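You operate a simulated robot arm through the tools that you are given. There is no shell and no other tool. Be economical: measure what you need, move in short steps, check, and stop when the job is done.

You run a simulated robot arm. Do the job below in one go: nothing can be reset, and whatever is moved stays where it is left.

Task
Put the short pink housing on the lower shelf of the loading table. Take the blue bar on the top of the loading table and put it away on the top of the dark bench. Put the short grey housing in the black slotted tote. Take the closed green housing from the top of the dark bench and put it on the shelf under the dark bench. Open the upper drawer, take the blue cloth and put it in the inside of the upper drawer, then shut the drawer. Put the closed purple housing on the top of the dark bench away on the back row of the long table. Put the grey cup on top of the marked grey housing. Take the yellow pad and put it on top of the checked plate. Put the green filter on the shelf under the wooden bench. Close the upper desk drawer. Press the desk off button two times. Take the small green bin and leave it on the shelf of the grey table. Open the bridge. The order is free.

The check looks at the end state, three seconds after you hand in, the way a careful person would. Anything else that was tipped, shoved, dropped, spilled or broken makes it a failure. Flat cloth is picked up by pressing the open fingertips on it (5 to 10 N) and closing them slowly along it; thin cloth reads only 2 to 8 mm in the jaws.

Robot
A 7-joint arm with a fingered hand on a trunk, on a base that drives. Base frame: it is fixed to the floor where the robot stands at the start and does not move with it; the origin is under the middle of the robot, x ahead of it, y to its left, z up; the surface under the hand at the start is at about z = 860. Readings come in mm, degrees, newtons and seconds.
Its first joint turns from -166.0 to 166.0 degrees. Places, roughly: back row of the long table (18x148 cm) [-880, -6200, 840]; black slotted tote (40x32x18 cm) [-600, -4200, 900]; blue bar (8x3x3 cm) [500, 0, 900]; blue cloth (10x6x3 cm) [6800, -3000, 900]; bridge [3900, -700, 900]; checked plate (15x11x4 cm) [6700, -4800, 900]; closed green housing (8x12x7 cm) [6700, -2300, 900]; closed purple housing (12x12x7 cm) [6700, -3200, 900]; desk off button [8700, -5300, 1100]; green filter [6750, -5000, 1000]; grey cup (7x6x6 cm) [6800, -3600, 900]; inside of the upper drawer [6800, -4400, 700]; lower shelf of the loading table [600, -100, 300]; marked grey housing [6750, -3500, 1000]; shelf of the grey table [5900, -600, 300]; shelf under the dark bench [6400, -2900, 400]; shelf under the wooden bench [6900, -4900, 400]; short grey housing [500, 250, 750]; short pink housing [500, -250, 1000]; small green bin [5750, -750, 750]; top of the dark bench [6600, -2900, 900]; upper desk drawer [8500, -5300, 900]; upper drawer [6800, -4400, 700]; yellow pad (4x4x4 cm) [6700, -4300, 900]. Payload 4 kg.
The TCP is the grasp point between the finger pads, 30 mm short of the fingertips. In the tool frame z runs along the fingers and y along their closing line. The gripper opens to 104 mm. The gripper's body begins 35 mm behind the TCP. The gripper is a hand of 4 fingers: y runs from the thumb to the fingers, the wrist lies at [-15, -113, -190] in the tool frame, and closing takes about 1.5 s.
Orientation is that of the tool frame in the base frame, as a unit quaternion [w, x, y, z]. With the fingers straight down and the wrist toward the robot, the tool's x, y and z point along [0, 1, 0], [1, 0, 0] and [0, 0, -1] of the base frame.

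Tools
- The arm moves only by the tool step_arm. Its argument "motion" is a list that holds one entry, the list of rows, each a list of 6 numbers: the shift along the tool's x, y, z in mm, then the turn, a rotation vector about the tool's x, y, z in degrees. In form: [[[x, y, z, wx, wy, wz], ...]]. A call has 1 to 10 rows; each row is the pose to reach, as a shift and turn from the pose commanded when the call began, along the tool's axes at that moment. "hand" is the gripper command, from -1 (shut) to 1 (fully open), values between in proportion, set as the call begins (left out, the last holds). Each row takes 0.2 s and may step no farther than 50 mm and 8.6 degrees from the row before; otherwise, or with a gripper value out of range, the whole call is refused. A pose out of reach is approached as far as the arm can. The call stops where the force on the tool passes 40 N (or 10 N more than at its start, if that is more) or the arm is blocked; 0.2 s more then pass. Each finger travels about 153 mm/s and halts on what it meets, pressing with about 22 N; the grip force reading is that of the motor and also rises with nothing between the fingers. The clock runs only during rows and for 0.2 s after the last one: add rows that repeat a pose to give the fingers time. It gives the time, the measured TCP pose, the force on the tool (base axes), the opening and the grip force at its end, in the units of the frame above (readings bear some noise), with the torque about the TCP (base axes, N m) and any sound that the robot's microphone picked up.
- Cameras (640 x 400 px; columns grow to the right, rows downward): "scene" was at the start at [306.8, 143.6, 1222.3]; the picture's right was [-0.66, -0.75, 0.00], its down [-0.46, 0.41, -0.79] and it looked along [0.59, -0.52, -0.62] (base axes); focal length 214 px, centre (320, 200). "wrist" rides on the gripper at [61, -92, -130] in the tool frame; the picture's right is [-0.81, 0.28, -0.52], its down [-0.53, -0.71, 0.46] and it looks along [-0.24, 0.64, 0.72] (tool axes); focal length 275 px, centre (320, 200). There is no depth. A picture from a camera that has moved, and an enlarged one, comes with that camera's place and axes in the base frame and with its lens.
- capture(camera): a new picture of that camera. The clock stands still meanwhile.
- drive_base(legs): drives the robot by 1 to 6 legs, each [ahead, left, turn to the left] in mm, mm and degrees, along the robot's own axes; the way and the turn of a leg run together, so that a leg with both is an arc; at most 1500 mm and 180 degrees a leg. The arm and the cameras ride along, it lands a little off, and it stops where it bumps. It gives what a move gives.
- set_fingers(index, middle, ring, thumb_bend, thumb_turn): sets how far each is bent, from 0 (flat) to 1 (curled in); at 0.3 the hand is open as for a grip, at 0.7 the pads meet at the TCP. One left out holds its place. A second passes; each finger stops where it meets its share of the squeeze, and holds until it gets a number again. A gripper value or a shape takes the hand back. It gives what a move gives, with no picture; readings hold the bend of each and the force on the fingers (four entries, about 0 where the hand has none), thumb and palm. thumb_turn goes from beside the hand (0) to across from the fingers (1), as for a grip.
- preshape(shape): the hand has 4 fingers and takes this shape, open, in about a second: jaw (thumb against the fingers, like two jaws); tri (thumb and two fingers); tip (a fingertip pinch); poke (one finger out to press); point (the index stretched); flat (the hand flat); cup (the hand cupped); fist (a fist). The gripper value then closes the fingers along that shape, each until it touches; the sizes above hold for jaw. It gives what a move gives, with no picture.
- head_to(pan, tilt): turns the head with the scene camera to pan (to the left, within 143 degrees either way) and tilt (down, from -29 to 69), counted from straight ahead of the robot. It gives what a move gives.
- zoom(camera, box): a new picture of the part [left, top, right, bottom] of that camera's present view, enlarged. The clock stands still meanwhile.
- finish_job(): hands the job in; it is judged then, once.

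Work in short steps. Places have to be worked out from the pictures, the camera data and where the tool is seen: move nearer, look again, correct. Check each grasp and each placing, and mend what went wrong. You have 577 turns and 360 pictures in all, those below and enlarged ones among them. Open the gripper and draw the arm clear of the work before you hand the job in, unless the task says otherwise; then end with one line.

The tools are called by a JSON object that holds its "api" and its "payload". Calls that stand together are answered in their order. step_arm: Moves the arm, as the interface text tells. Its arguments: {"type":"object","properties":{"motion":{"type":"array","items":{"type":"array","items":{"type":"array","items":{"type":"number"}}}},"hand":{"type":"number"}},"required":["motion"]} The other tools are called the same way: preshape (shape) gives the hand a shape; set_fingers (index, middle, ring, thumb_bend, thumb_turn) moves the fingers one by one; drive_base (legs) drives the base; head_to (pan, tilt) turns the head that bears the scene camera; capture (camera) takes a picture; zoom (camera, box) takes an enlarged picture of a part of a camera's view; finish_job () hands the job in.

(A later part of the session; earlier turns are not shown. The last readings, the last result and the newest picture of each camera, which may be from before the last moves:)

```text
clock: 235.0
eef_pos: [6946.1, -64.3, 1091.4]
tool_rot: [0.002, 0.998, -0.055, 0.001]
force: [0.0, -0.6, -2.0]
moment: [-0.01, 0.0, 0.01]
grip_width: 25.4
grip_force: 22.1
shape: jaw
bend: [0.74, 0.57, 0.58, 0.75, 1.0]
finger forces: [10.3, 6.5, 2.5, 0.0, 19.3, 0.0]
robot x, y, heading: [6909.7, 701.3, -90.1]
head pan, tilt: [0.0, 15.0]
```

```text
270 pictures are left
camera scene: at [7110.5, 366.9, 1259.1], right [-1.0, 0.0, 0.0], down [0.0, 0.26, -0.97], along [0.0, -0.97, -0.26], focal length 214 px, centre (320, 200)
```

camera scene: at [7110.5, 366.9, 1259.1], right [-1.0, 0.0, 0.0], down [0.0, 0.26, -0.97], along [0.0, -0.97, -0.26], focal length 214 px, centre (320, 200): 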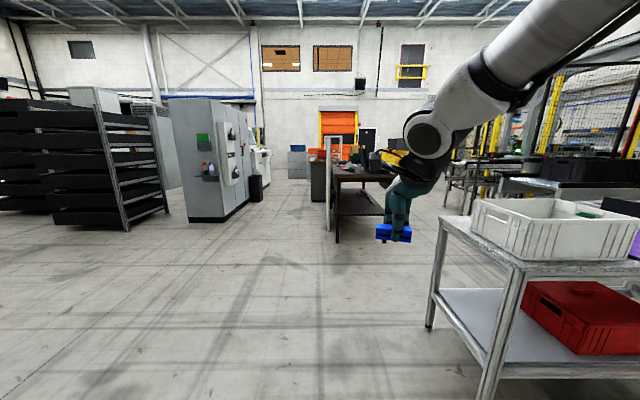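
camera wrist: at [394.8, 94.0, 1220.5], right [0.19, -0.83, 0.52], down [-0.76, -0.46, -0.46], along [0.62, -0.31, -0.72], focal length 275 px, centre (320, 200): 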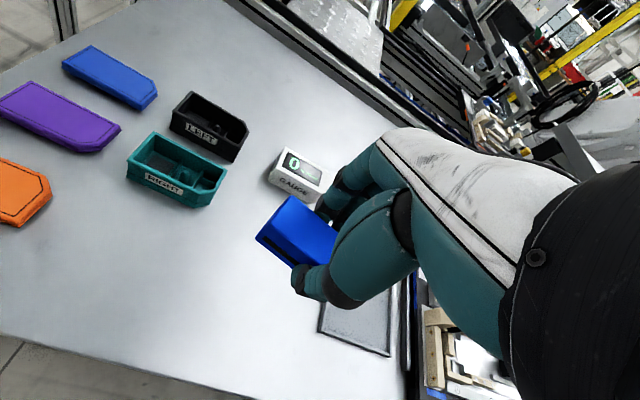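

The dark bench is ahead with a panel on its +x side, so its open side is x<6400. I move right 350 and ahead 1200 for a closer look.

{"api": "drive_base", "payload": {"legs": [[0, -350, 0], [1200, 0, 0]]}}

{"api": "capture", "payload": {"camera": "scene"}}

{"api": "head_to", "payload": {"pan": -55, "tilt": 20}}

{"api": "capture", "payload": {"camera": "scene"}}

```text
clock: 240.8
eef_pos: [6544.6, -718.8, 1091.1]
tool_rot: [0.001, 0.995, -0.098, 0.001]
force: [-0.1, 0.2, -0.7]
moment: [-0.01, -0.01, 0.0]
grip_width: 25.0
grip_force: 21.8
shape: jaw
bend: [0.74, 0.57, 0.58, 0.75, 1.0]
finger forces: [11.0, 6.6, 2.6, 0.0, 20.2, 0.0]
robot x, y, heading: [6575.3, 44.1, -95.3]
head pan, tilt: [0.0, 15.0]
stopped in leg 2: the robot was blocked; the commanded pose is now the measured one
```

```text
269 pictures are left
camera scene: at [6746.0, -304.6, 1259.1], right [-1.0, 0.09, 0.0], down [0.02, 0.26, -0.97], along [-0.09, -0.96, -0.26], focal length 214 px, centre (320, 200)
```

scene: 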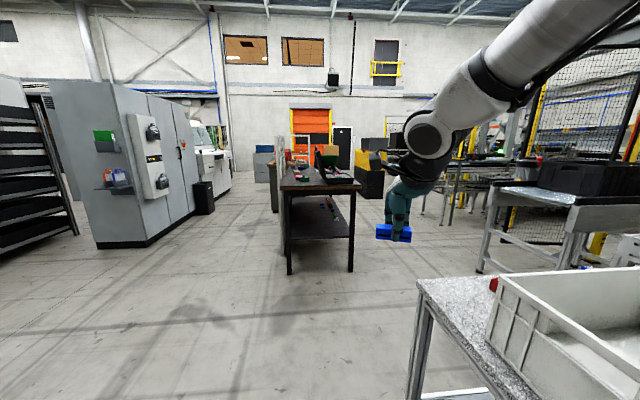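

```text
clock: 242.1
eef_pos: [6545.2, -719.0, 1091.1]
tool_rot: [0.0, 0.995, -0.099, 0.0]
force: [0.1, -0.5, -1.4]
moment: [-0.02, 0.0, 0.02]
grip_width: 25.2
grip_force: 22.0
shape: jaw
bend: [0.74, 0.57, 0.58, 0.75, 1.0]
finger forces: [11.0, 6.6, 2.7, 0.0, 20.1, 0.0]
robot x, y, heading: [6577.6, 43.6, -95.1]
head pan, tilt: [-55.0, 20.0]
```

```text
268 pictures are left
camera scene: at [6673.7, -257.9, 1251.0], right [-0.5, 0.87, 0.0], down [0.3, 0.17, -0.94], along [-0.81, -0.47, -0.34], focal length 214 px, centre (320, 200)
```

scene: 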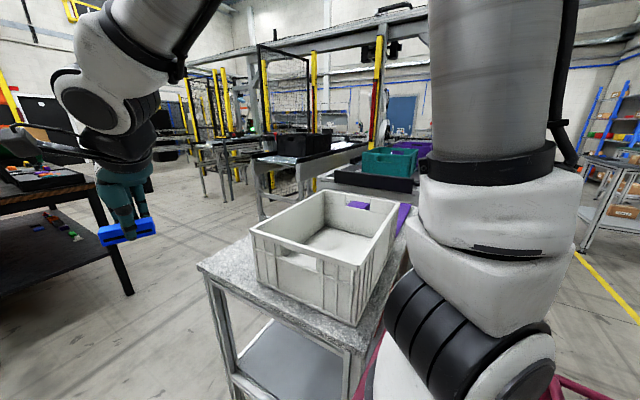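

I bumped the grey table's corner (nothing tipped). I swing wide: left 420, ahead 700, turn to face +x, then strafe right past the table.

{"api": "drive_base", "payload": {"legs": [[0, 420, 0], [0, 0, 95], [0, -1250, 0]]}}

{"api": "head_to", "payload": {"pan": -110, "tilt": 20}}

{"api": "capture", "payload": {"camera": "scene"}}

```text
clock: 254.6
eef_pos: [7751.8, -1204.1, 1091.4]
tool_rot: [0.0, 0.741, 0.671, 0.001]
force: [-0.6, 0.9, -1.3]
moment: [0.0, 0.0, -0.03]
grip_width: 25.0
grip_force: 22.2
shape: jaw
bend: [0.74, 0.57, 0.58, 0.75, 1.0]
finger forces: [10.4, 6.1, 2.5, 0.0, 19.1, 0.0]
robot x, y, heading: [6989.4, -1248.4, 0.6]
head pan, tilt: [-55.0, 20.0]
```

```text
clock: 255.8
eef_pos: [7751.7, -1203.7, 1091.2]
tool_rot: [0.0, 0.742, 0.671, 0.001]
force: [-0.4, 0.0, -1.4]
moment: [-0.03, 0.01, 0.0]
grip_width: 24.8
grip_force: 22.5
shape: jaw
bend: [0.74, 0.57, 0.58, 0.75, 1.0]
finger forces: [10.3, 6.2, 2.6, 0.0, 19.0, 0.0]
robot x, y, heading: [6988.8, -1245.8, 0.5]
head pan, tilt: [-110.0, 20.0]
```

```text
267 pictures are left
camera scene: at [7198.2, -1132.8, 1251.0], right [-0.94, 0.34, 0.0], down [0.11, 0.32, -0.94], along [-0.32, -0.89, -0.34], focal length 214 px, centre (320, 200)
```

scene: 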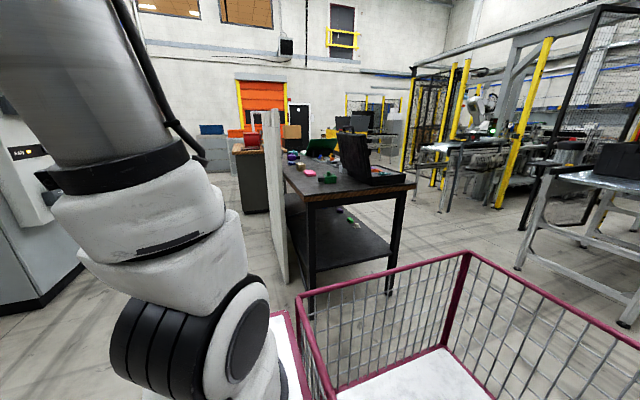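

The bench spans x≈6171…6906 from y≈−2184 on. I raise the arm, back up to x≈5750, then strafe right alongside the bench front.

{"api": "step_arm", "payload": {"motion": [[[0, 0, -45, 0, 0, 0], [0, 0, -90, 0, 0, 0], [0, 0, -130, 0, 0, 0]]]}}

{"api": "drive_base", "payload": {"legs": [[-1270, 0, -0.5]]}}

{"api": "head_to", "payload": {"pan": -60, "tilt": 15}}

{"api": "capture", "payload": {"camera": "scene"}}

```text
clock: 256.6
eef_pos: [7753.9, -1206.1, 1220.9]
tool_rot: [0.0, 0.742, 0.671, 0.001]
force: [-0.5, -0.2, -2.4]
moment: [0.0, 0.01, -0.01]
grip_width: 25.0
grip_force: 21.9
shape: jaw
bend: [0.74, 0.57, 0.59, 0.75, 1.0]
finger forces: [10.5, 6.2, 2.5, 0.0, 19.1, 0.0]
robot x, y, heading: [6988.9, -1245.6, 0.5]
head pan, tilt: [-110.0, 20.0]
```

```text
clock: 263.0
eef_pos: [6520.7, -1226.4, 1218.7]
tool_rot: [0.001, 0.748, 0.664, 0.002]
force: [0.2, -0.6, -2.7]
moment: [0.02, -0.07, 0.03]
grip_width: 25.0
grip_force: 21.9
shape: jaw
bend: [0.74, 0.57, 0.59, 0.75, 1.0]
finger forces: [10.5, 6.3, 2.5, 0.0, 19.3, 0.1]
robot x, y, heading: [5753.5, -1254.7, -0.7]
head pan, tilt: [-110.0, 20.0]
```

```text
clock: 264.1
eef_pos: [6520.0, -1225.4, 1219.0]
tool_rot: [0.0, 0.747, 0.665, 0.002]
force: [-0.7, 0.5, -2.4]
moment: [-0.05, 0.04, 0.01]
grip_width: 25.0
grip_force: 21.5
shape: jaw
bend: [0.74, 0.57, 0.59, 0.75, 1.0]
finger forces: [10.5, 6.3, 2.5, 0.0, 19.4, 0.0]
robot x, y, heading: [5754.0, -1255.8, -0.4]
head pan, tilt: [-60.0, 15.0]
```

```text
266 pictures are left
camera scene: at [6046.0, -1139.8, 1259.1], right [-0.87, -0.49, 0.0], down [-0.13, 0.23, -0.97], along [0.47, -0.84, -0.26], focal length 214 px, centre (320, 200)
```

scene: 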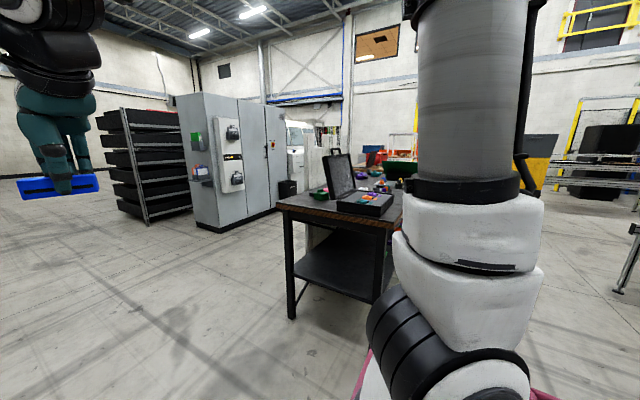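

The open case lid reaches about z 1190, so I raise the arm another 150 mm before strafing past.

{"api": "step_arm", "payload": {"motion": [[[0, 0, -45, 0, 0, 0], [0, 0, -90, 0, 0, 0], [0, 0, -130, 0, 0, 0], [0, 0, -150, 0, 0, 0]]]}}

{"api": "drive_base", "payload": {"legs": [[0, -700, 0.5]]}}

{"api": "head_to", "payload": {"pan": -35, "tilt": 25}}

{"api": "capture", "payload": {"camera": "scene"}}

```text
clock: 265.1
eef_pos: [6520.7, -1227.0, 1371.4]
tool_rot: [0.001, 0.747, 0.665, 0.001]
force: [1.1, 0.7, -1.2]
moment: [-0.03, 0.0, 0.03]
grip_width: 24.8
grip_force: 21.7
shape: jaw
bend: [0.74, 0.57, 0.59, 0.75, 1.0]
finger forces: [10.3, 6.1, 2.5, 0.0, 19.2, 0.0]
robot x, y, heading: [5756.9, -1255.6, -0.4]
head pan, tilt: [-60.0, 15.0]
```

```text
clock: 269.0
eef_pos: [6516.6, -1915.9, 1371.2]
tool_rot: [0.001, 0.745, 0.668, 0.001]
force: [-0.3, -0.1, -1.2]
moment: [-0.02, -0.02, 0.01]
grip_width: 25.0
grip_force: 22.3
shape: jaw
bend: [0.74, 0.57, 0.59, 0.75, 1.0]
finger forces: [10.4, 6.2, 2.6, 0.0, 19.0, 0.1]
robot x, y, heading: [5753.0, -1950.8, -0.0]
head pan, tilt: [-60.0, 15.0]
```

```text
clock: 269.9
eef_pos: [6516.0, -1916.2, 1371.1]
tool_rot: [0.0, 0.744, 0.668, 0.001]
force: [0.1, 0.9, -1.6]
moment: [0.0, 0.03, -0.05]
grip_width: 24.9
grip_force: 21.5
shape: jaw
bend: [0.74, 0.57, 0.59, 0.75, 1.0]
finger forces: [10.3, 6.2, 2.4, 0.0, 19.2, 0.0]
robot x, y, heading: [5748.6, -1951.5, -0.3]
head pan, tilt: [-35.0, 25.0]
```

```text
265 pictures are left
camera scene: at [6069.6, -1804.8, 1242.9], right [-0.58, -0.82, 0.0], down [-0.35, 0.24, -0.91], along [0.74, -0.52, -0.42], focal length 214 px, centre (320, 200)
```

scene: 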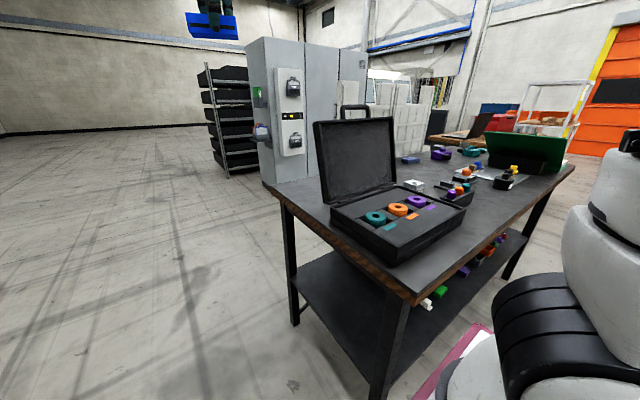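

{"api": "drive_base", "payload": {"legs": [[0, -750, 0]]}}

{"api": "head_to", "payload": {"pan": -20, "tilt": 30}}

{"api": "capture", "payload": {"camera": "scene"}}

{"api": "capture", "payload": {"camera": "wrist"}}

```text
clock: 273.9
eef_pos: [6510.4, -2681.6, 1371.3]
tool_rot: [0.0, 0.748, 0.663, 0.001]
force: [0.3, -0.8, -1.5]
moment: [0.01, -0.02, 0.02]
grip_width: 24.7
grip_force: 21.6
shape: jaw
bend: [0.74, 0.57, 0.59, 0.75, 1.0]
finger forces: [10.4, 6.1, 2.4, 0.0, 19.0, 0.1]
robot x, y, heading: [5747.6, -2707.8, -1.0]
head pan, tilt: [-35.0, 25.0]
```

```text
clock: 274.7
eef_pos: [6510.6, -2682.0, 1369.9]
tool_rot: [0.001, 0.749, 0.663, 0.002]
force: [0.4, -0.1, -1.2]
moment: [0.0, -0.02, 0.0]
grip_width: 25.1
grip_force: 22.0
shape: jaw
bend: [0.74, 0.57, 0.59, 0.75, 1.0]
finger forces: [10.4, 6.2, 2.4, 0.0, 19.1, 0.1]
robot x, y, heading: [5743.0, -2710.1, -0.7]
head pan, tilt: [-20.0, 30.0]
```

```text
264 pictures are left
camera scene: at [6075.0, -2543.7, 1234.9], right [-0.36, -0.93, 0.0], down [-0.47, 0.18, -0.87], along [0.81, -0.31, -0.5], focal length 214 px, centre (320, 200)
```

scene: 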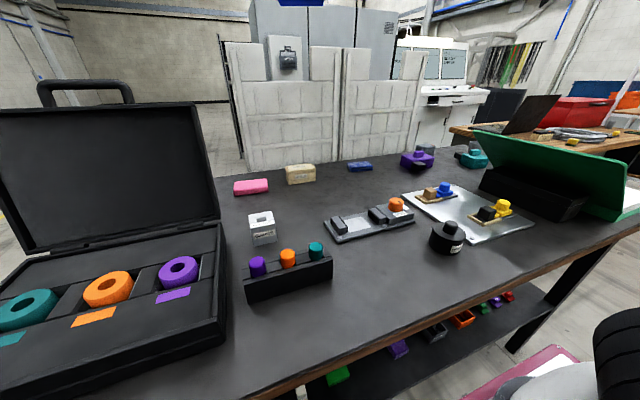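

```text
263 pictures are left
camera wrist: at [6426.0, -2609.9, 1500.8], right [0.18, -0.84, 0.52], down [-0.77, -0.44, -0.46], along [0.61, -0.32, -0.72], focal length 275 px, centre (320, 200)
```

wrist: 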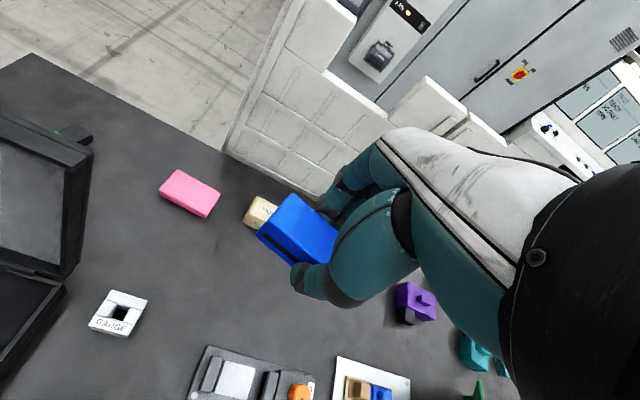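

The dark bench is before me: the blue cloth near (6845,−3025), purple housing near (6790,−3300). There is free space at about (6640,−2705) for the bar; I move there and lower to z≈960.

{"api": "step_arm", "payload": {"motion": [[[-2, 35, 30, 0, 0, 0], [-4, 70, 65, 0, 0, 0], [-6, 105, 100, 0, 0, 0], [-8, 125, 140, 0, 0, 0], [-8, 125, 190, 0, 0, 0], [-8, 125, 240, 0, 0, 0], [-8, 125, 290, 0, 0, 0], [-8, 125, 340, 0, 0, 0], [-8, 125, 380, 0, 0, 0], [-8, 125, 405, 0, 0, 0]]]}}

{"api": "capture", "payload": {"camera": "scene"}}

{"api": "capture", "payload": {"camera": "wrist"}}

```text
clock: 276.9
eef_pos: [6635.0, -2703.6, 968.2]
tool_rot: [0.0, 0.749, 0.663, 0.001]
force: [-0.2, 0.4, -0.9]
moment: [0.03, 0.02, -0.01]
grip_width: 24.7
grip_force: 22.0
shape: jaw
bend: [0.74, 0.57, 0.59, 0.75, 1.0]
finger forces: [10.2, 6.2, 2.5, 0.1, 18.9, 0.1]
robot x, y, heading: [5743.5, -2706.4, -0.6]
head pan, tilt: [-20.0, 30.0]
```

```text
262 pictures are left
camera scene: at [6074.9, -2543.7, 1235.0], right [-0.35, -0.93, 0.0], down [-0.47, 0.18, -0.87], along [0.81, -0.31, -0.5], focal length 214 px, centre (320, 200)
```

scene: 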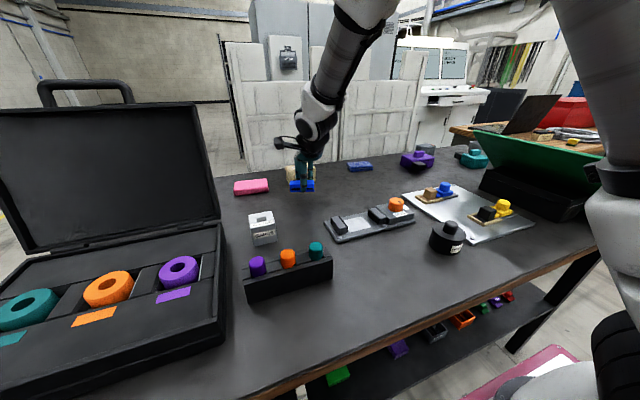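

```text
261 pictures are left
camera wrist: at [6550.4, -2631.6, 1097.5], right [0.17, -0.84, 0.52], down [-0.77, -0.44, -0.46], along [0.61, -0.32, -0.72], focal length 275 px, centre (320, 200)
```

wrist: 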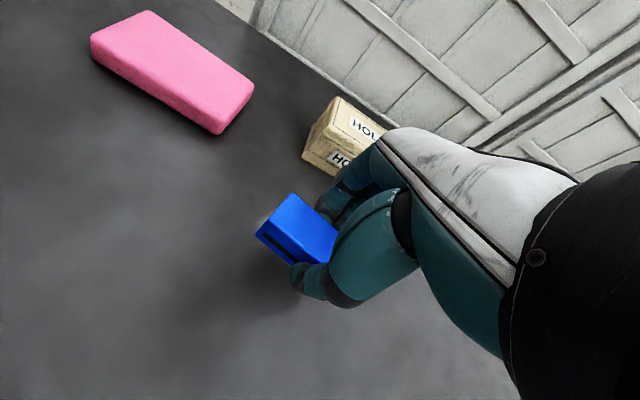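

Free space below, clear of the pink and beige blocks. I lower in small steps until contact.

{"api": "step_arm", "payload": {"motion": [[[0, 0, 25, 0, 0, 0], [0, 0, 45, 0, 0, 0], [0, 0, 57, 0, 0, 0], [0, 0, 63, 0, 0, 0], [0, 0, 69, 0, 0, 0], [0, 0, 75, 0, 0, 0], [0, 0, 81, 0, 0, 0], [0, 0, 87, 0, 0, 0]]]}}

```text
clock: 277.6
eef_pos: [6639.3, -2703.6, 931.6]
tool_rot: [0.005, 0.748, 0.663, 0.01]
force: [-3.8, -0.5, 19.2]
moment: [-0.03, 0.05, 0.03]
grip_width: 27.8
grip_force: 22.1
shape: jaw
bend: [0.75, 0.58, 0.6, 0.77, 1.0]
finger forces: [11.0, 6.8, 2.7, 0.0, 23.9, 0.0]
robot x, y, heading: [5745.7, -2709.1, -0.7]
head pan, tilt: [-20.0, 30.0]
stopped in row 3: the force on the tool passed its limit at 58 N (the readings are from after the stop); the commanded pose is now the measured one
```

Contact: the bench top is at z≈899. I ease up 3 mm, open and rise.

{"api": "step_arm", "payload": {"motion": [[[0, 0, -3, 0, 0, 0], [0, 0, -2, 0, 0, 0], [0, 0, -2, 0, 0, 0]]]}}

{"api": "step_arm", "payload": {"motion": [[[0, 0, 0, 0, 0, 0], [0, 0, 0, 0, 0, 0], [0, 0, 0, 0, 0, 0], [0, 0, -20, 0, 0, 0], [0, 0, -60, 0, 0, 0], [0, 0, -110, 0, 0, 0], [0, 0, -160, 0, 0, 0]]], "hand": 0.3}}

{"api": "capture", "payload": {"camera": "wrist"}}

```text
clock: 278.4
eef_pos: [6638.0, -2703.6, 932.3]
tool_rot: [0.004, 0.748, 0.664, 0.009]
force: [-0.9, 2.0, 10.9]
moment: [0.0, -0.03, 0.03]
grip_width: 26.7
grip_force: 22.2
shape: jaw
bend: [0.74, 0.58, 0.59, 0.77, 1.0]
finger forces: [11.5, 7.1, 2.9, 0.0, 22.6, 0.0]
robot x, y, heading: [5744.7, -2706.2, -0.8]
head pan, tilt: [-20.0, 30.0]
```

```text
clock: 280.0
eef_pos: [6635.8, -2705.1, 1091.7]
tool_rot: [0.002, 0.748, 0.664, 0.007]
force: [0.2, 0.4, 0.4]
moment: [-0.01, -0.01, -0.01]
grip_width: 67.5
grip_force: 0.0
shape: jaw
bend: [0.28, 0.39, 0.36, 0.62, 1.0]
finger forces: [0.1, 0.0, 0.1, 0.0, 0.0, 0.0]
robot x, y, heading: [5747.1, -2707.4, -0.6]
head pan, tilt: [-20.0, 30.0]
```

```text
260 pictures are left
camera wrist: at [6548.7, -2633.5, 1221.1], right [0.17, -0.84, 0.52], down [-0.76, -0.44, -0.47], along [0.62, -0.32, -0.72], focal length 275 px, centre (320, 200)
```

wrist: 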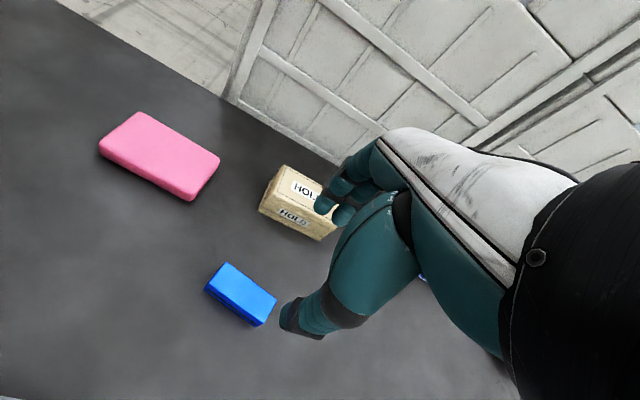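

The bar lies well. Next the closed green housing, said to be near (6700,−2300), maybe behind the case. I look with the head to the left and enlarge the right cluster.

{"api": "zoom", "payload": {"camera": "scene", "box": [330, 130, 640, 300]}}

{"api": "head_to", "payload": {"pan": 15, "tilt": 25}}

{"api": "capture", "payload": {"camera": "scene"}}

```text
2.06 times, centred on (485, 215) of scene
camera zoom: at [6075.2, -2543.5, 1234.8], right [-0.35, -0.94, 0.0], down [-0.47, 0.18, -0.87], along [0.81, -0.31, -0.5], focal length 443 px, centre (-21, 169)
```

zoom: 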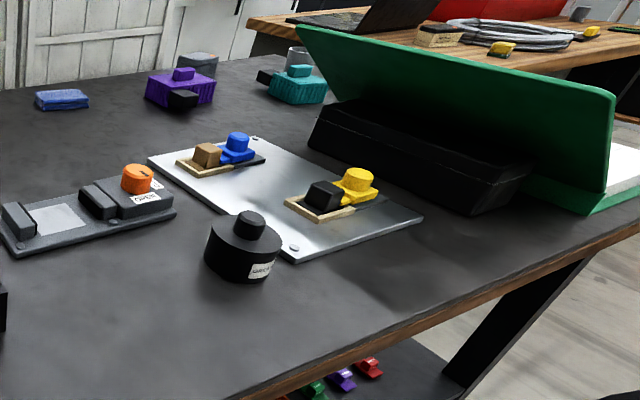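

```text
clock: 281.0
eef_pos: [6634.6, -2705.9, 1091.6]
tool_rot: [0.004, 0.748, 0.664, 0.008]
force: [0.6, -0.4, 0.0]
moment: [-0.01, -0.03, 0.02]
grip_width: 67.4
grip_force: 0.0
shape: jaw
bend: [0.28, 0.39, 0.36, 0.62, 1.0]
finger forces: [0.0, 0.0, 0.1, 0.0, 0.1, 0.0]
robot x, y, heading: [5747.2, -2707.2, -0.9]
head pan, tilt: [15.0, 25.0]
```

```text
258 pictures are left
camera scene: at [6079.7, -2489.0, 1242.9], right [0.24, -0.97, 0.0], down [-0.41, -0.1, -0.91], along [0.88, 0.22, -0.42], focal length 214 px, centre (320, 200)
```

scene: 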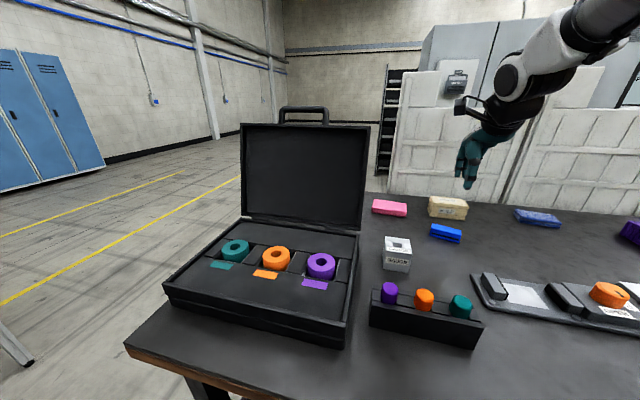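

The green housing must be hidden behind the case lid. I move the hand left at height to see with the wrist camera.

{"api": "step_arm", "payload": {"motion": [[[0, 0, -50, 0, 0, 0], [0, 0, -100, 0, 0, 0], [0, 0, -150, 0, 0, 0], [0, 0, -200, 0, 0, 0], [0, 0, -240, 0, 0, 0], [45, -15, -250, 0, 0, 0], [90, -30, -250, 0, 0, 0], [135, -45, -250, 0, 0, 0], [180, -60, -250, 0, 0, 0], [225, -70, -250, 0, 0, 0]]]}}

{"api": "capture", "payload": {"camera": "wrist"}}

```text
clock: 283.2
eef_pos: [6588.1, -2476.4, 1342.1]
tool_rot: [0.003, 0.749, 0.663, 0.008]
force: [-0.1, 0.0, 0.7]
moment: [0.07, 0.01, 0.03]
grip_width: 67.2
grip_force: 0.0
shape: jaw
bend: [0.28, 0.39, 0.36, 0.62, 1.0]
finger forces: [0.0, 0.1, 0.0, 0.0, 0.0, 0.0]
robot x, y, heading: [5745.8, -2707.5, -0.7]
head pan, tilt: [15.0, 25.0]
```

```text
257 pictures are left
camera wrist: at [6502.3, -2404.5, 1470.4], right [0.17, -0.84, 0.51], down [-0.76, -0.44, -0.47], along [0.62, -0.31, -0.72], focal length 275 px, centre (320, 200)
```

wrist: 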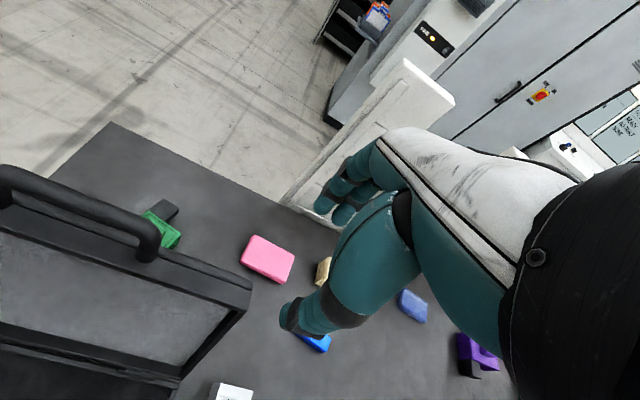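

The green housing is at about (6733,−2335) right behind the lid, so I must take it from the bench's near end. I strafe back left, drive ahead and turn to face the bench end.

{"api": "drive_base", "payload": {"legs": [[0, 1225, 0.7], [985, 0, 0], [0, 0, -90]]}}

{"api": "head_to", "payload": {"pan": 0, "tilt": 35}}

{"api": "capture", "payload": {"camera": "scene"}}

{"api": "capture", "payload": {"camera": "wrist"}}

```text
clock: 298.0
eef_pos: [6996.3, -2284.4, 1340.8]
tool_rot: [0.009, 0.999, -0.045, 0.003]
force: [0.1, -0.2, -0.5]
moment: [0.0, -0.05, -0.02]
grip_width: 67.0
grip_force: 0.1
shape: jaw
bend: [0.28, 0.39, 0.36, 0.62, 1.0]
finger forces: [0.1, 0.0, 0.0, 0.0, 0.0, 0.0]
robot x, y, heading: [6739.4, -1450.7, -89.1]
head pan, tilt: [15.0, 25.0]
```

```text
clock: 298.8
eef_pos: [6995.1, -2284.3, 1340.3]
tool_rot: [0.008, 0.999, -0.045, 0.003]
force: [-0.5, 0.8, -0.2]
moment: [0.06, 0.01, -0.01]
grip_width: 67.1
grip_force: 0.0
shape: jaw
bend: [0.28, 0.39, 0.36, 0.62, 1.0]
finger forces: [0.0, 0.0, 0.0, 0.1, 0.0, 0.0]
robot x, y, heading: [6732.6, -1445.5, -89.0]
head pan, tilt: [0.0, 35.0]
```

```text
256 pictures are left
camera scene: at [6943.9, -1771.7, 1227.2], right [-1.0, -0.02, 0.0], down [-0.01, 0.57, -0.82], along [0.01, -0.82, -0.57], focal length 214 px, centre (320, 200)
```

scene: 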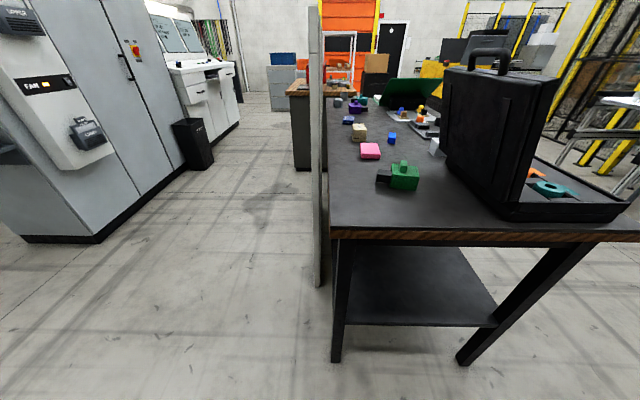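

```text
255 pictures are left
camera wrist: at [7063.2, -2195.3, 1469.8], right [-0.83, -0.19, 0.52], down [-0.46, 0.75, -0.47], along [-0.3, -0.63, -0.72], focal length 275 px, centre (320, 200)
```

wrist: 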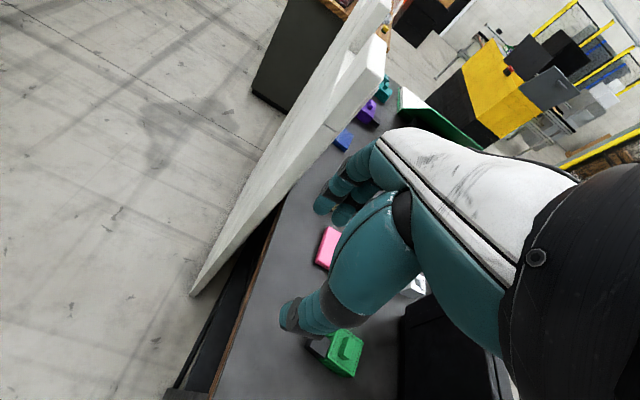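

I enlarge the green housing.

{"api": "zoom", "payload": {"camera": "scene", "box": [330, 130, 450, 205]}}

```text
5.33 times, centred on (390, 168) of scene
camera zoom: at [6943.9, -1771.7, 1227.2], right [-1.0, -0.02, 0.0], down [-0.01, 0.57, -0.82], along [0.01, -0.82, -0.57], focal length 1144 px, centre (-53, 373)
```

zoom: 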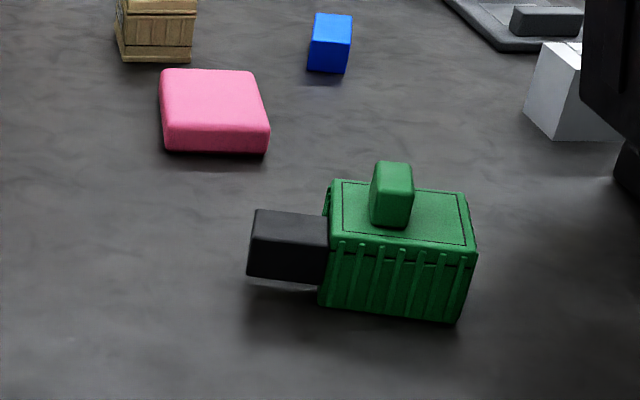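

The box is about 72×70 mm, top z≈945 with a knob to ≈970, centre near (6705,−2333). I move the hand over it with the jaws wide and look from close.

{"api": "step_arm", "payload": {"motion": [[[-45, 0, 0, 0, 0, 0], [-90, 0, 0, 0, 0, 0], [-135, 5, 0, 0, 0, 0], [-180, 20, 0, 0, 0, 0], [-225, 35, 0, 0, 0, 0], [-270, 45, 10, 0, 0, 0], [-284, 55, 50, 0, 0, 0], [-284, 60, 100, 0, 0, 0], [-284, 60, 150, 0, 0, 0], [-284, 60, 190, 0, 0, 0]]], "hand": 1}}

{"api": "capture", "payload": {"camera": "wrist"}}

{"api": "zoom", "payload": {"camera": "scene", "box": [330, 100, 490, 205]}}

```text
refused: row 8 steps farther than a row can; nothing moved
```

```text
253 pictures are left
camera wrist: at [7063.2, -2195.3, 1469.8], right [-0.83, -0.19, 0.52], down [-0.46, 0.75, -0.47], along [-0.3, -0.63, -0.72], focal length 275 px, centre (320, 200)
```

wrist: 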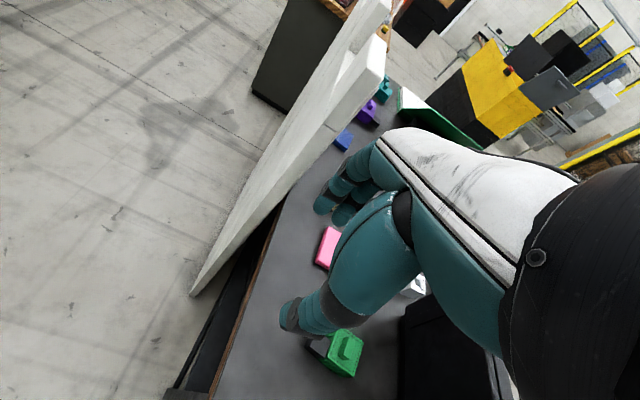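

```text
3.81 times, centred on (410, 152) of scene
camera zoom: at [6943.9, -1771.7, 1227.2], right [-1.0, -0.02, 0.0], down [-0.01, 0.57, -0.82], along [0.01, -0.82, -0.57], focal length 817 px, centre (-23, 381)
```

zoom: 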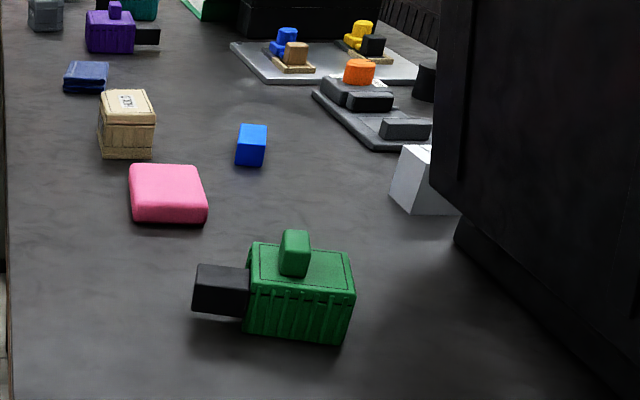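

{"api": "step_arm", "payload": {"motion": [[[-45, 0, 0, 0, 0, 0], [-90, 0, 0, 0, 0, 0], [-135, 5, 0, 0, 0, 0], [-180, 15, 0, 0, 0, 0], [-225, 30, 0, 0, 0, 0], [-265, 45, 10, 0, 0, 0], [-284, 55, 45, 0, 0, 0], [-284, 60, 90, 0, 0, 0], [-284, 60, 135, 0, 0, 0], [-284, 60, 180, 0, 0, 0]]], "hand": 1}}

{"api": "capture", "payload": {"camera": "wrist"}}

```text
clock: 301.0
eef_pos: [6706.5, -2320.7, 1158.4]
tool_rot: [0.009, 0.999, -0.046, 0.003]
force: [-0.2, 0.2, 0.4]
moment: [0.05, -0.02, -0.02]
grip_width: 103.9
grip_force: 0.1
shape: jaw
bend: [0.3, 0.3, 0.3, 0.3, 0.98]
finger forces: [0.1, 0.0, 0.0, 0.0, 0.0, 0.0]
robot x, y, heading: [6739.1, -1449.0, -88.9]
head pan, tilt: [0.0, 35.0]
```

```text
251 pictures are left
camera wrist: at [6774.6, -2231.7, 1285.9], right [-0.84, -0.19, 0.52], down [-0.46, 0.75, -0.47], along [-0.3, -0.63, -0.72], focal length 275 px, centre (320, 200)
```

wrist: 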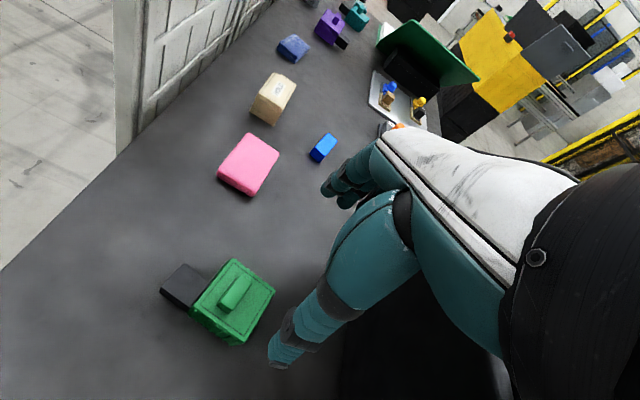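

Centre (6704,−2330), yawed ~15°. I turn the hand 10° more, and lower to z≈990 to check alignment.

{"api": "step_arm", "payload": {"motion": [[[-2, 9, 0, 0, 0, 5], [-2, 9, 40, 0, 0, 10], [-2, 9, 85, 0, 0, 10], [-2, 9, 130, 0, 0, 10], [-2, 9, 165, 0, 0, 10], [-2, 9, 165, 0, 0, 10]]]}}

{"api": "capture", "payload": {"camera": "wrist"}}

{"api": "zoom", "payload": {"camera": "scene", "box": [330, 100, 490, 205]}}

```text
clock: 302.4
eef_pos: [6705.3, -2331.6, 994.4]
tool_rot: [0.008, 0.991, -0.131, 0.004]
force: [-0.2, -0.8, -0.2]
moment: [0.01, -0.04, -0.03]
grip_width: 103.8
grip_force: 0.1
shape: jaw
bend: [0.3, 0.3, 0.3, 0.3, 0.98]
finger forces: [0.0, 0.0, 0.0, 0.0, 0.0, 0.0]
robot x, y, heading: [6735.6, -1444.5, -89.1]
head pan, tilt: [0.0, 35.0]
```

```text
250 pictures are left
camera wrist: at [6787.2, -2257.5, 1122.9], right [-0.86, -0.05, 0.51], down [-0.33, 0.82, -0.47], along [-0.4, -0.57, -0.72], focal length 275 px, centre (320, 200)
```

wrist: 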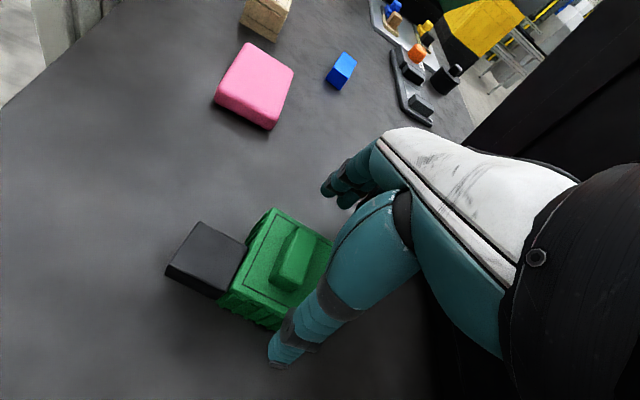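

```text
3.81 times, centred on (410, 152) of scene
camera zoom: at [6943.8, -1771.6, 1227.1], right [-1.0, -0.02, 0.0], down [-0.01, 0.57, -0.82], along [0.01, -0.82, -0.57], focal length 817 px, centre (-23, 381)
```

zoom: 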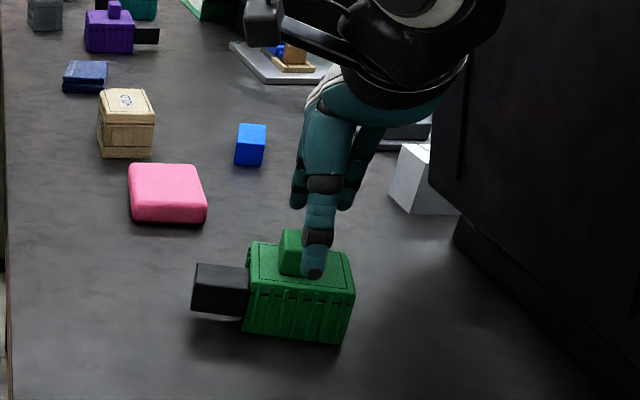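

Well aligned. I lower to z≈939 and check forces, then close.

{"api": "step_arm", "payload": {"motion": [[[0, 0, 25, 0, 0, 0], [0, 0, 42, 0, 0, 0], [0, 0, 55, 0, 0, 0]]]}}

{"api": "step_arm", "payload": {"motion": [[[0, 0, 0, 0, 0, 0], [0, 0, 0, 0, 0, 0], [0, 0, 0, 0, 0, 0], [0, 0, 0, 0, 0, 0], [0, 0, 0, 0, 0, 0], [0, 0, 0, 0, 0, 0], [0, 0, 0, 0, 0, 0]]], "hand": -1}}

{"api": "zoom", "payload": {"camera": "scene", "box": [330, 100, 490, 205]}}

```text
clock: 303.2
eef_pos: [6707.5, -2331.8, 938.9]
tool_rot: [0.007, 0.991, -0.132, 0.005]
force: [-0.7, -0.7, 0.8]
moment: [0.01, -0.01, -0.01]
grip_width: 103.8
grip_force: 0.1
shape: jaw
bend: [0.3, 0.3, 0.3, 0.3, 0.98]
finger forces: [0.0, 0.0, 0.0, 0.0, 0.0, 0.1]
robot x, y, heading: [6736.4, -1447.3, -89.0]
head pan, tilt: [0.0, 35.0]
```

```text
clock: 304.8
eef_pos: [6706.9, -2331.6, 938.9]
tool_rot: [0.008, 0.991, -0.131, 0.004]
force: [-0.5, 0.9, -1.2]
moment: [0.01, 0.01, -0.01]
grip_width: 66.3
grip_force: 21.8
shape: jaw
bend: [0.28, 0.39, 0.36, 0.62, 0.99]
finger forces: [11.2, 6.0, 2.7, 0.1, 19.9, 0.0]
robot x, y, heading: [6737.3, -1448.1, -89.2]
head pan, tilt: [0.0, 35.0]
```

```text
3.81 times, centred on (410, 152) of scene
camera zoom: at [6943.8, -1771.7, 1227.1], right [-1.0, -0.02, 0.0], down [-0.01, 0.57, -0.82], along [0.01, -0.82, -0.57], focal length 817 px, centre (-23, 381)
```

zoom: 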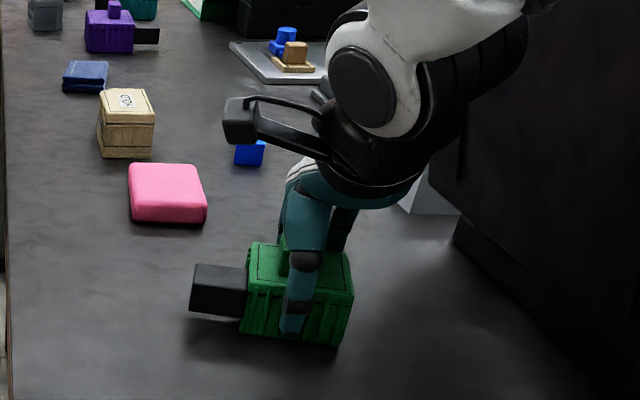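

Gripped at 66 mm around the closed box. I lift, retract, and back the base 150 mm to come clear of the bench end.

{"api": "step_arm", "payload": {"motion": [[[0, 0, -20, 0, 0, 0], [0, 0, -60, 0, 0, 0], [0, 0, -105, 0, 0, 0], [0, 0, -150, 0, 0, 0], [-20, -35, -160, 0, 0, 0], [-40, -75, -160, 0, 0, 0], [-60, -110, -160, 0, 0, 0], [-75, -140, -160, 0, 0, 0]]]}}

{"api": "drive_base", "payload": {"legs": [[-160, 0, 0]]}}

{"api": "capture", "payload": {"camera": "scene"}}

```text
clock: 306.6
eef_pos: [6670.3, -2174.7, 1095.5]
tool_rot: [0.007, 0.991, -0.132, 0.005]
force: [0.3, -0.2, -1.6]
moment: [0.03, 0.02, -0.03]
grip_width: 66.4
grip_force: 22.0
shape: jaw
bend: [0.28, 0.39, 0.36, 0.62, 0.99]
finger forces: [11.4, 6.1, 2.9, 0.0, 20.1, 0.0]
robot x, y, heading: [6734.7, -1448.7, -89.3]
head pan, tilt: [0.0, 35.0]
```

```text
clock: 308.0
eef_pos: [6667.5, -2014.9, 1095.6]
tool_rot: [0.008, 0.991, -0.132, 0.003]
force: [0.2, 0.4, -1.7]
moment: [0.01, 0.02, 0.01]
grip_width: 66.6
grip_force: 22.1
shape: jaw
bend: [0.28, 0.39, 0.36, 0.62, 0.99]
finger forces: [11.4, 6.1, 2.8, 0.1, 20.2, 0.0]
robot x, y, heading: [6737.2, -1291.3, -89.3]
head pan, tilt: [0.0, 35.0]
```

```text
247 pictures are left
camera scene: at [6941.0, -1611.9, 1227.1], right [-1.0, -0.01, 0.0], down [-0.01, 0.57, -0.82], along [0.01, -0.82, -0.57], focal length 214 px, centre (320, 200)
```

scene: 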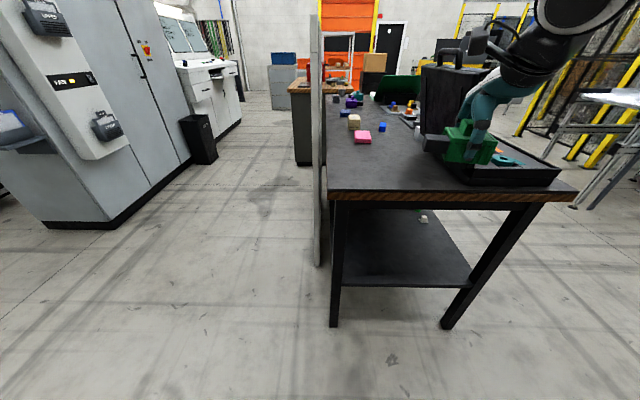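

Clear of the bench end by ~55 mm. I lower the hand to z≈480 in front of the shelf.

{"api": "step_arm", "payload": {"motion": [[[0, 0, 48, 0, 0, 0], [0, 0, 96, 0, 0, 0], [0, 0, 144, 0, 0, 0], [0, 0, 192, 0, 0, 0], [0, 0, 240, 0, 0, 0], [0, 0, 288, 0, 0, 0], [0, 0, 336, 0, 0, 0], [0, 0, 384, 0, 0, 0], [0, 0, 432, 0, 0, 0], [0, 0, 480, 0, 0, 0]]]}}

{"api": "step_arm", "payload": {"motion": [[[0, 0, 45, 0, 0, 0], [0, 0, 90, 0, 0, 0], [0, 0, 125, 0, 0, 0]]]}}

{"api": "capture", "payload": {"camera": "scene"}}

{"api": "capture", "payload": {"camera": "wrist"}}

```text
clock: 310.2
eef_pos: [6671.6, -2021.3, 614.1]
tool_rot: [0.007, 0.991, -0.132, 0.004]
force: [0.5, -0.7, -1.9]
moment: [0.02, -0.04, 0.01]
grip_width: 66.3
grip_force: 21.4
shape: jaw
bend: [0.28, 0.39, 0.37, 0.62, 0.99]
finger forces: [11.2, 5.9, 2.8, 0.0, 19.9, 0.0]
robot x, y, heading: [6730.8, -1286.2, -89.2]
head pan, tilt: [0.0, 35.0]
```

```text
clock: 311.0
eef_pos: [6669.7, -2025.8, 489.6]
tool_rot: [0.007, 0.991, -0.131, 0.003]
force: [-0.2, -0.2, -2.0]
moment: [-0.02, 0.0, 0.03]
grip_width: 66.2
grip_force: 22.0
shape: jaw
bend: [0.28, 0.4, 0.37, 0.62, 0.99]
finger forces: [11.2, 5.9, 2.8, 0.0, 19.8, 0.0]
robot x, y, heading: [6733.9, -1286.8, -89.2]
head pan, tilt: [0.0, 35.0]
```

```text
246 pictures are left
camera scene: at [6940.8, -1612.0, 1227.1], right [-1.0, -0.01, 0.0], down [-0.01, 0.57, -0.82], along [0.01, -0.82, -0.57], focal length 214 px, centre (320, 200)
```

scene: 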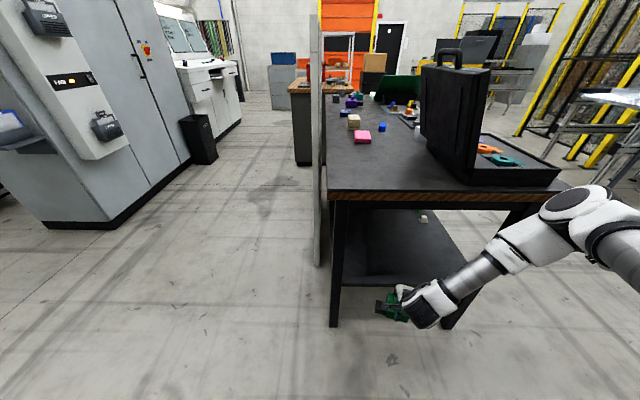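

```text
245 pictures are left
camera wrist: at [6751.0, -1950.6, 618.6], right [-0.86, -0.04, 0.51], down [-0.32, 0.82, -0.47], along [-0.4, -0.57, -0.72], focal length 275 px, centre (320, 200)
```

wrist: 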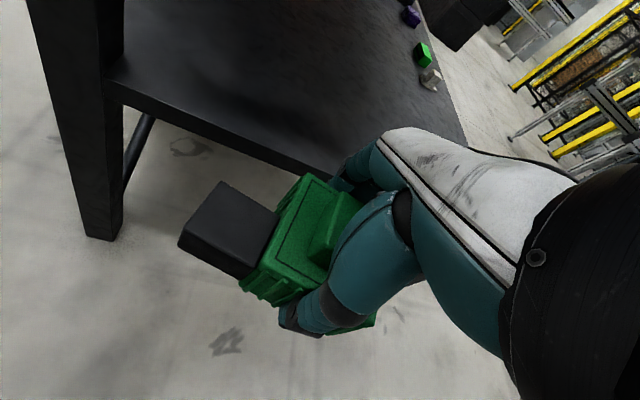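

I extend the arm 100 mm towards the shelf and check the forearm against the bench edge.

{"api": "step_arm", "payload": {"motion": [[[-10, 40, 0, 0, 0, 0], [-20, 80, 0, 0, 0, 0], [-28, 110, 0, 0, 0, 0]]]}}

{"api": "capture", "payload": {"camera": "scene"}}

```text
clock: 311.8
eef_pos: [6614.7, -2124.7, 491.2]
tool_rot: [0.007, 0.991, -0.132, 0.003]
force: [-0.9, -0.7, -1.5]
moment: [0.01, 0.0, 0.0]
grip_width: 65.5
grip_force: 22.2
shape: jaw
bend: [0.28, 0.4, 0.37, 0.62, 0.99]
finger forces: [11.3, 6.0, 2.8, 0.0, 20.2, 0.0]
robot x, y, heading: [6735.9, -1285.9, -89.2]
head pan, tilt: [0.0, 35.0]
```

```text
244 pictures are left
camera scene: at [6941.1, -1611.9, 1227.1], right [-1.0, -0.02, 0.0], down [-0.01, 0.57, -0.82], along [0.01, -0.82, -0.57], focal length 214 px, centre (320, 200)
```

scene: 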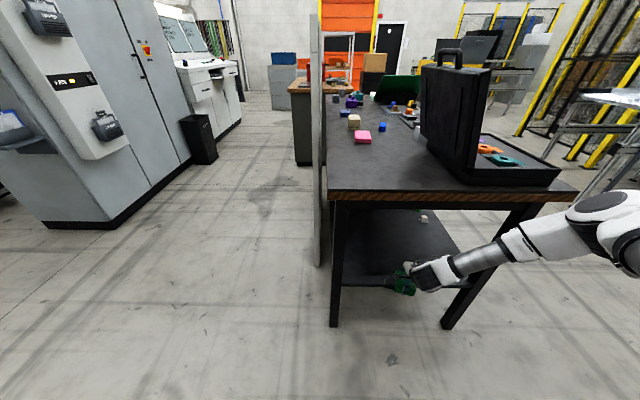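

I shift 70 mm left to stay away from the right leg and extend 90 mm more over the shelf.

{"api": "step_arm", "payload": {"motion": [[[40, 10, 0, 0, 0, 0], [75, 30, 0, 0, 0, 0], [70, 65, 0, 0, 0, 0], [65, 100, 0, 0, 0, 0], [62, 120, 0, 0, 0, 0]]]}}

{"api": "capture", "payload": {"camera": "scene"}}

{"api": "capture", "payload": {"camera": "wrist"}}

```text
clock: 313.0
eef_pos: [6642.4, -2256.9, 494.3]
tool_rot: [0.007, 0.991, -0.132, 0.004]
force: [0.2, -0.4, -1.7]
moment: [-0.01, 0.02, -0.01]
grip_width: 66.0
grip_force: 22.1
shape: jaw
bend: [0.28, 0.4, 0.37, 0.62, 0.99]
finger forces: [11.3, 5.9, 2.8, 0.0, 19.9, 0.0]
robot x, y, heading: [6732.1, -1286.0, -89.2]
head pan, tilt: [0.0, 35.0]
```

```text
243 pictures are left
camera scene: at [6941.0, -1611.9, 1227.1], right [-1.0, -0.01, 0.0], down [-0.01, 0.57, -0.82], along [0.01, -0.82, -0.57], focal length 214 px, centre (320, 200)
```

scene: 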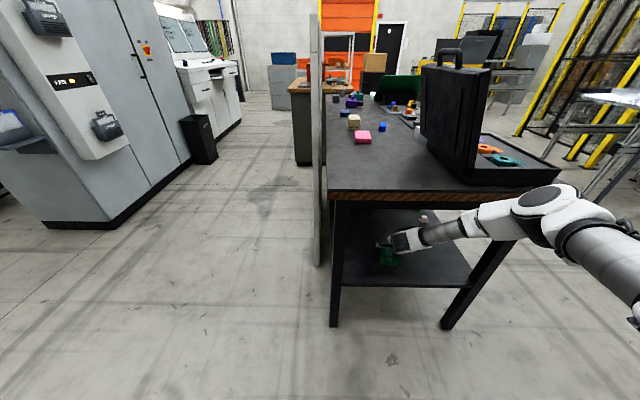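

```text
242 pictures are left
camera wrist: at [6724.7, -2181.8, 623.6], right [-0.86, -0.04, 0.51], down [-0.32, 0.82, -0.47], along [-0.4, -0.57, -0.72], focal length 275 px, centre (320, 200)
```

wrist: 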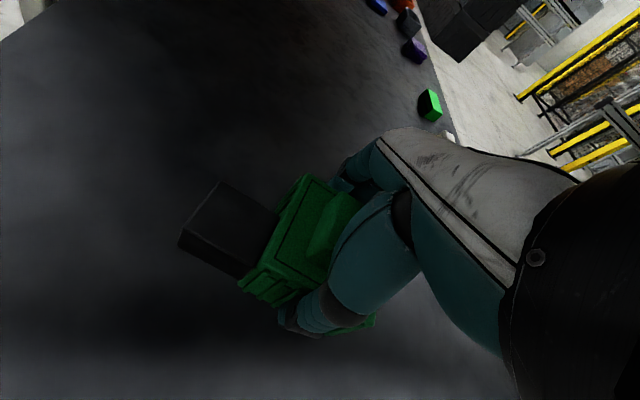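

It is well over the shelf. I lower slowly to contact (expected TCP ≈ 440).

{"api": "step_arm", "payload": {"motion": [[[0, 0, 20, 0, 0, 0], [0, 0, 35, 0, 0, 0], [0, 0, 42, 0, 0, 0], [0, 0, 48, 0, 0, 0], [0, 0, 53, 0, 0, 0], [0, 0, 58, 0, 0, 0], [0, 0, 63, 0, 0, 0], [0, 0, 68, 0, 0, 0], [0, 0, 73, 0, 0, 0]]]}}

```text
clock: 314.9
eef_pos: [6643.2, -2261.2, 430.5]
tool_rot: [0.012, 0.991, -0.133, 0.004]
force: [-0.2, 4.1, 19.6]
moment: [0.26, 0.0, 0.03]
grip_width: 63.8
grip_force: 22.0
shape: jaw
bend: [0.74, 0.4, 0.38, 0.63, 0.99]
finger forces: [10.8, 5.2, 3.3, 0.0, 23.8, 0.0]
robot x, y, heading: [6735.3, -1288.8, -89.2]
head pan, tilt: [0.0, 35.0]
stopped in row 9: the force on the tool passed its limit at 48 N (the readings are from after the stop); the commanded pose is now the measured one
```

Contact with the shelf (z≈391). I ease up 2 mm, open fully and rise 40 mm.

{"api": "step_arm", "payload": {"motion": [[[0, 0, -2, 0, 0, 0], [0, 0, -2, 0, 0, 0], [0, 0, -2, 0, 0, 0], [0, 0, -2, 0, 0, 0], [0, 0, -20, 0, 0, 0], [0, 0, -50, 0, 0, 0], [0, 0, -85, 0, 0, 0]]], "hand": 1}}

{"api": "capture", "payload": {"camera": "wrist"}}

```text
clock: 316.5
eef_pos: [6644.0, -2257.1, 513.8]
tool_rot: [0.011, 0.991, -0.132, 0.005]
force: [-0.4, -0.3, 0.4]
moment: [-0.02, -0.04, 0.0]
grip_width: 103.7
grip_force: 0.0
shape: jaw
bend: [0.3, 0.3, 0.3, 0.3, 0.98]
finger forces: [0.1, 0.0, 0.1, 0.1, 0.0, 0.1]
robot x, y, heading: [6734.4, -1289.7, -89.1]
head pan, tilt: [0.0, 35.0]
```

```text
241 pictures are left
camera wrist: at [6725.6, -2181.2, 642.2], right [-0.86, -0.04, 0.51], down [-0.32, 0.82, -0.47], along [-0.4, -0.57, -0.72], focal length 275 px, centre (320, 200)
```

wrist: 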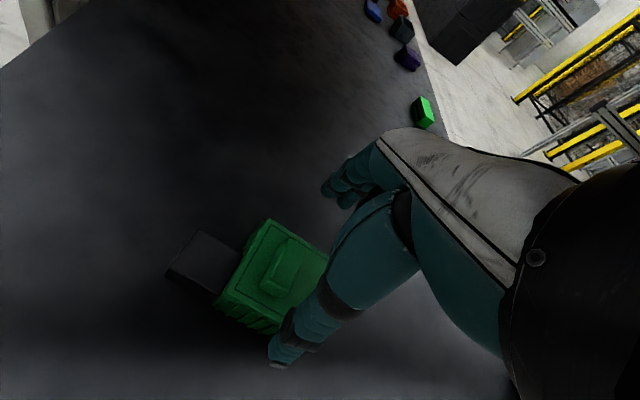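

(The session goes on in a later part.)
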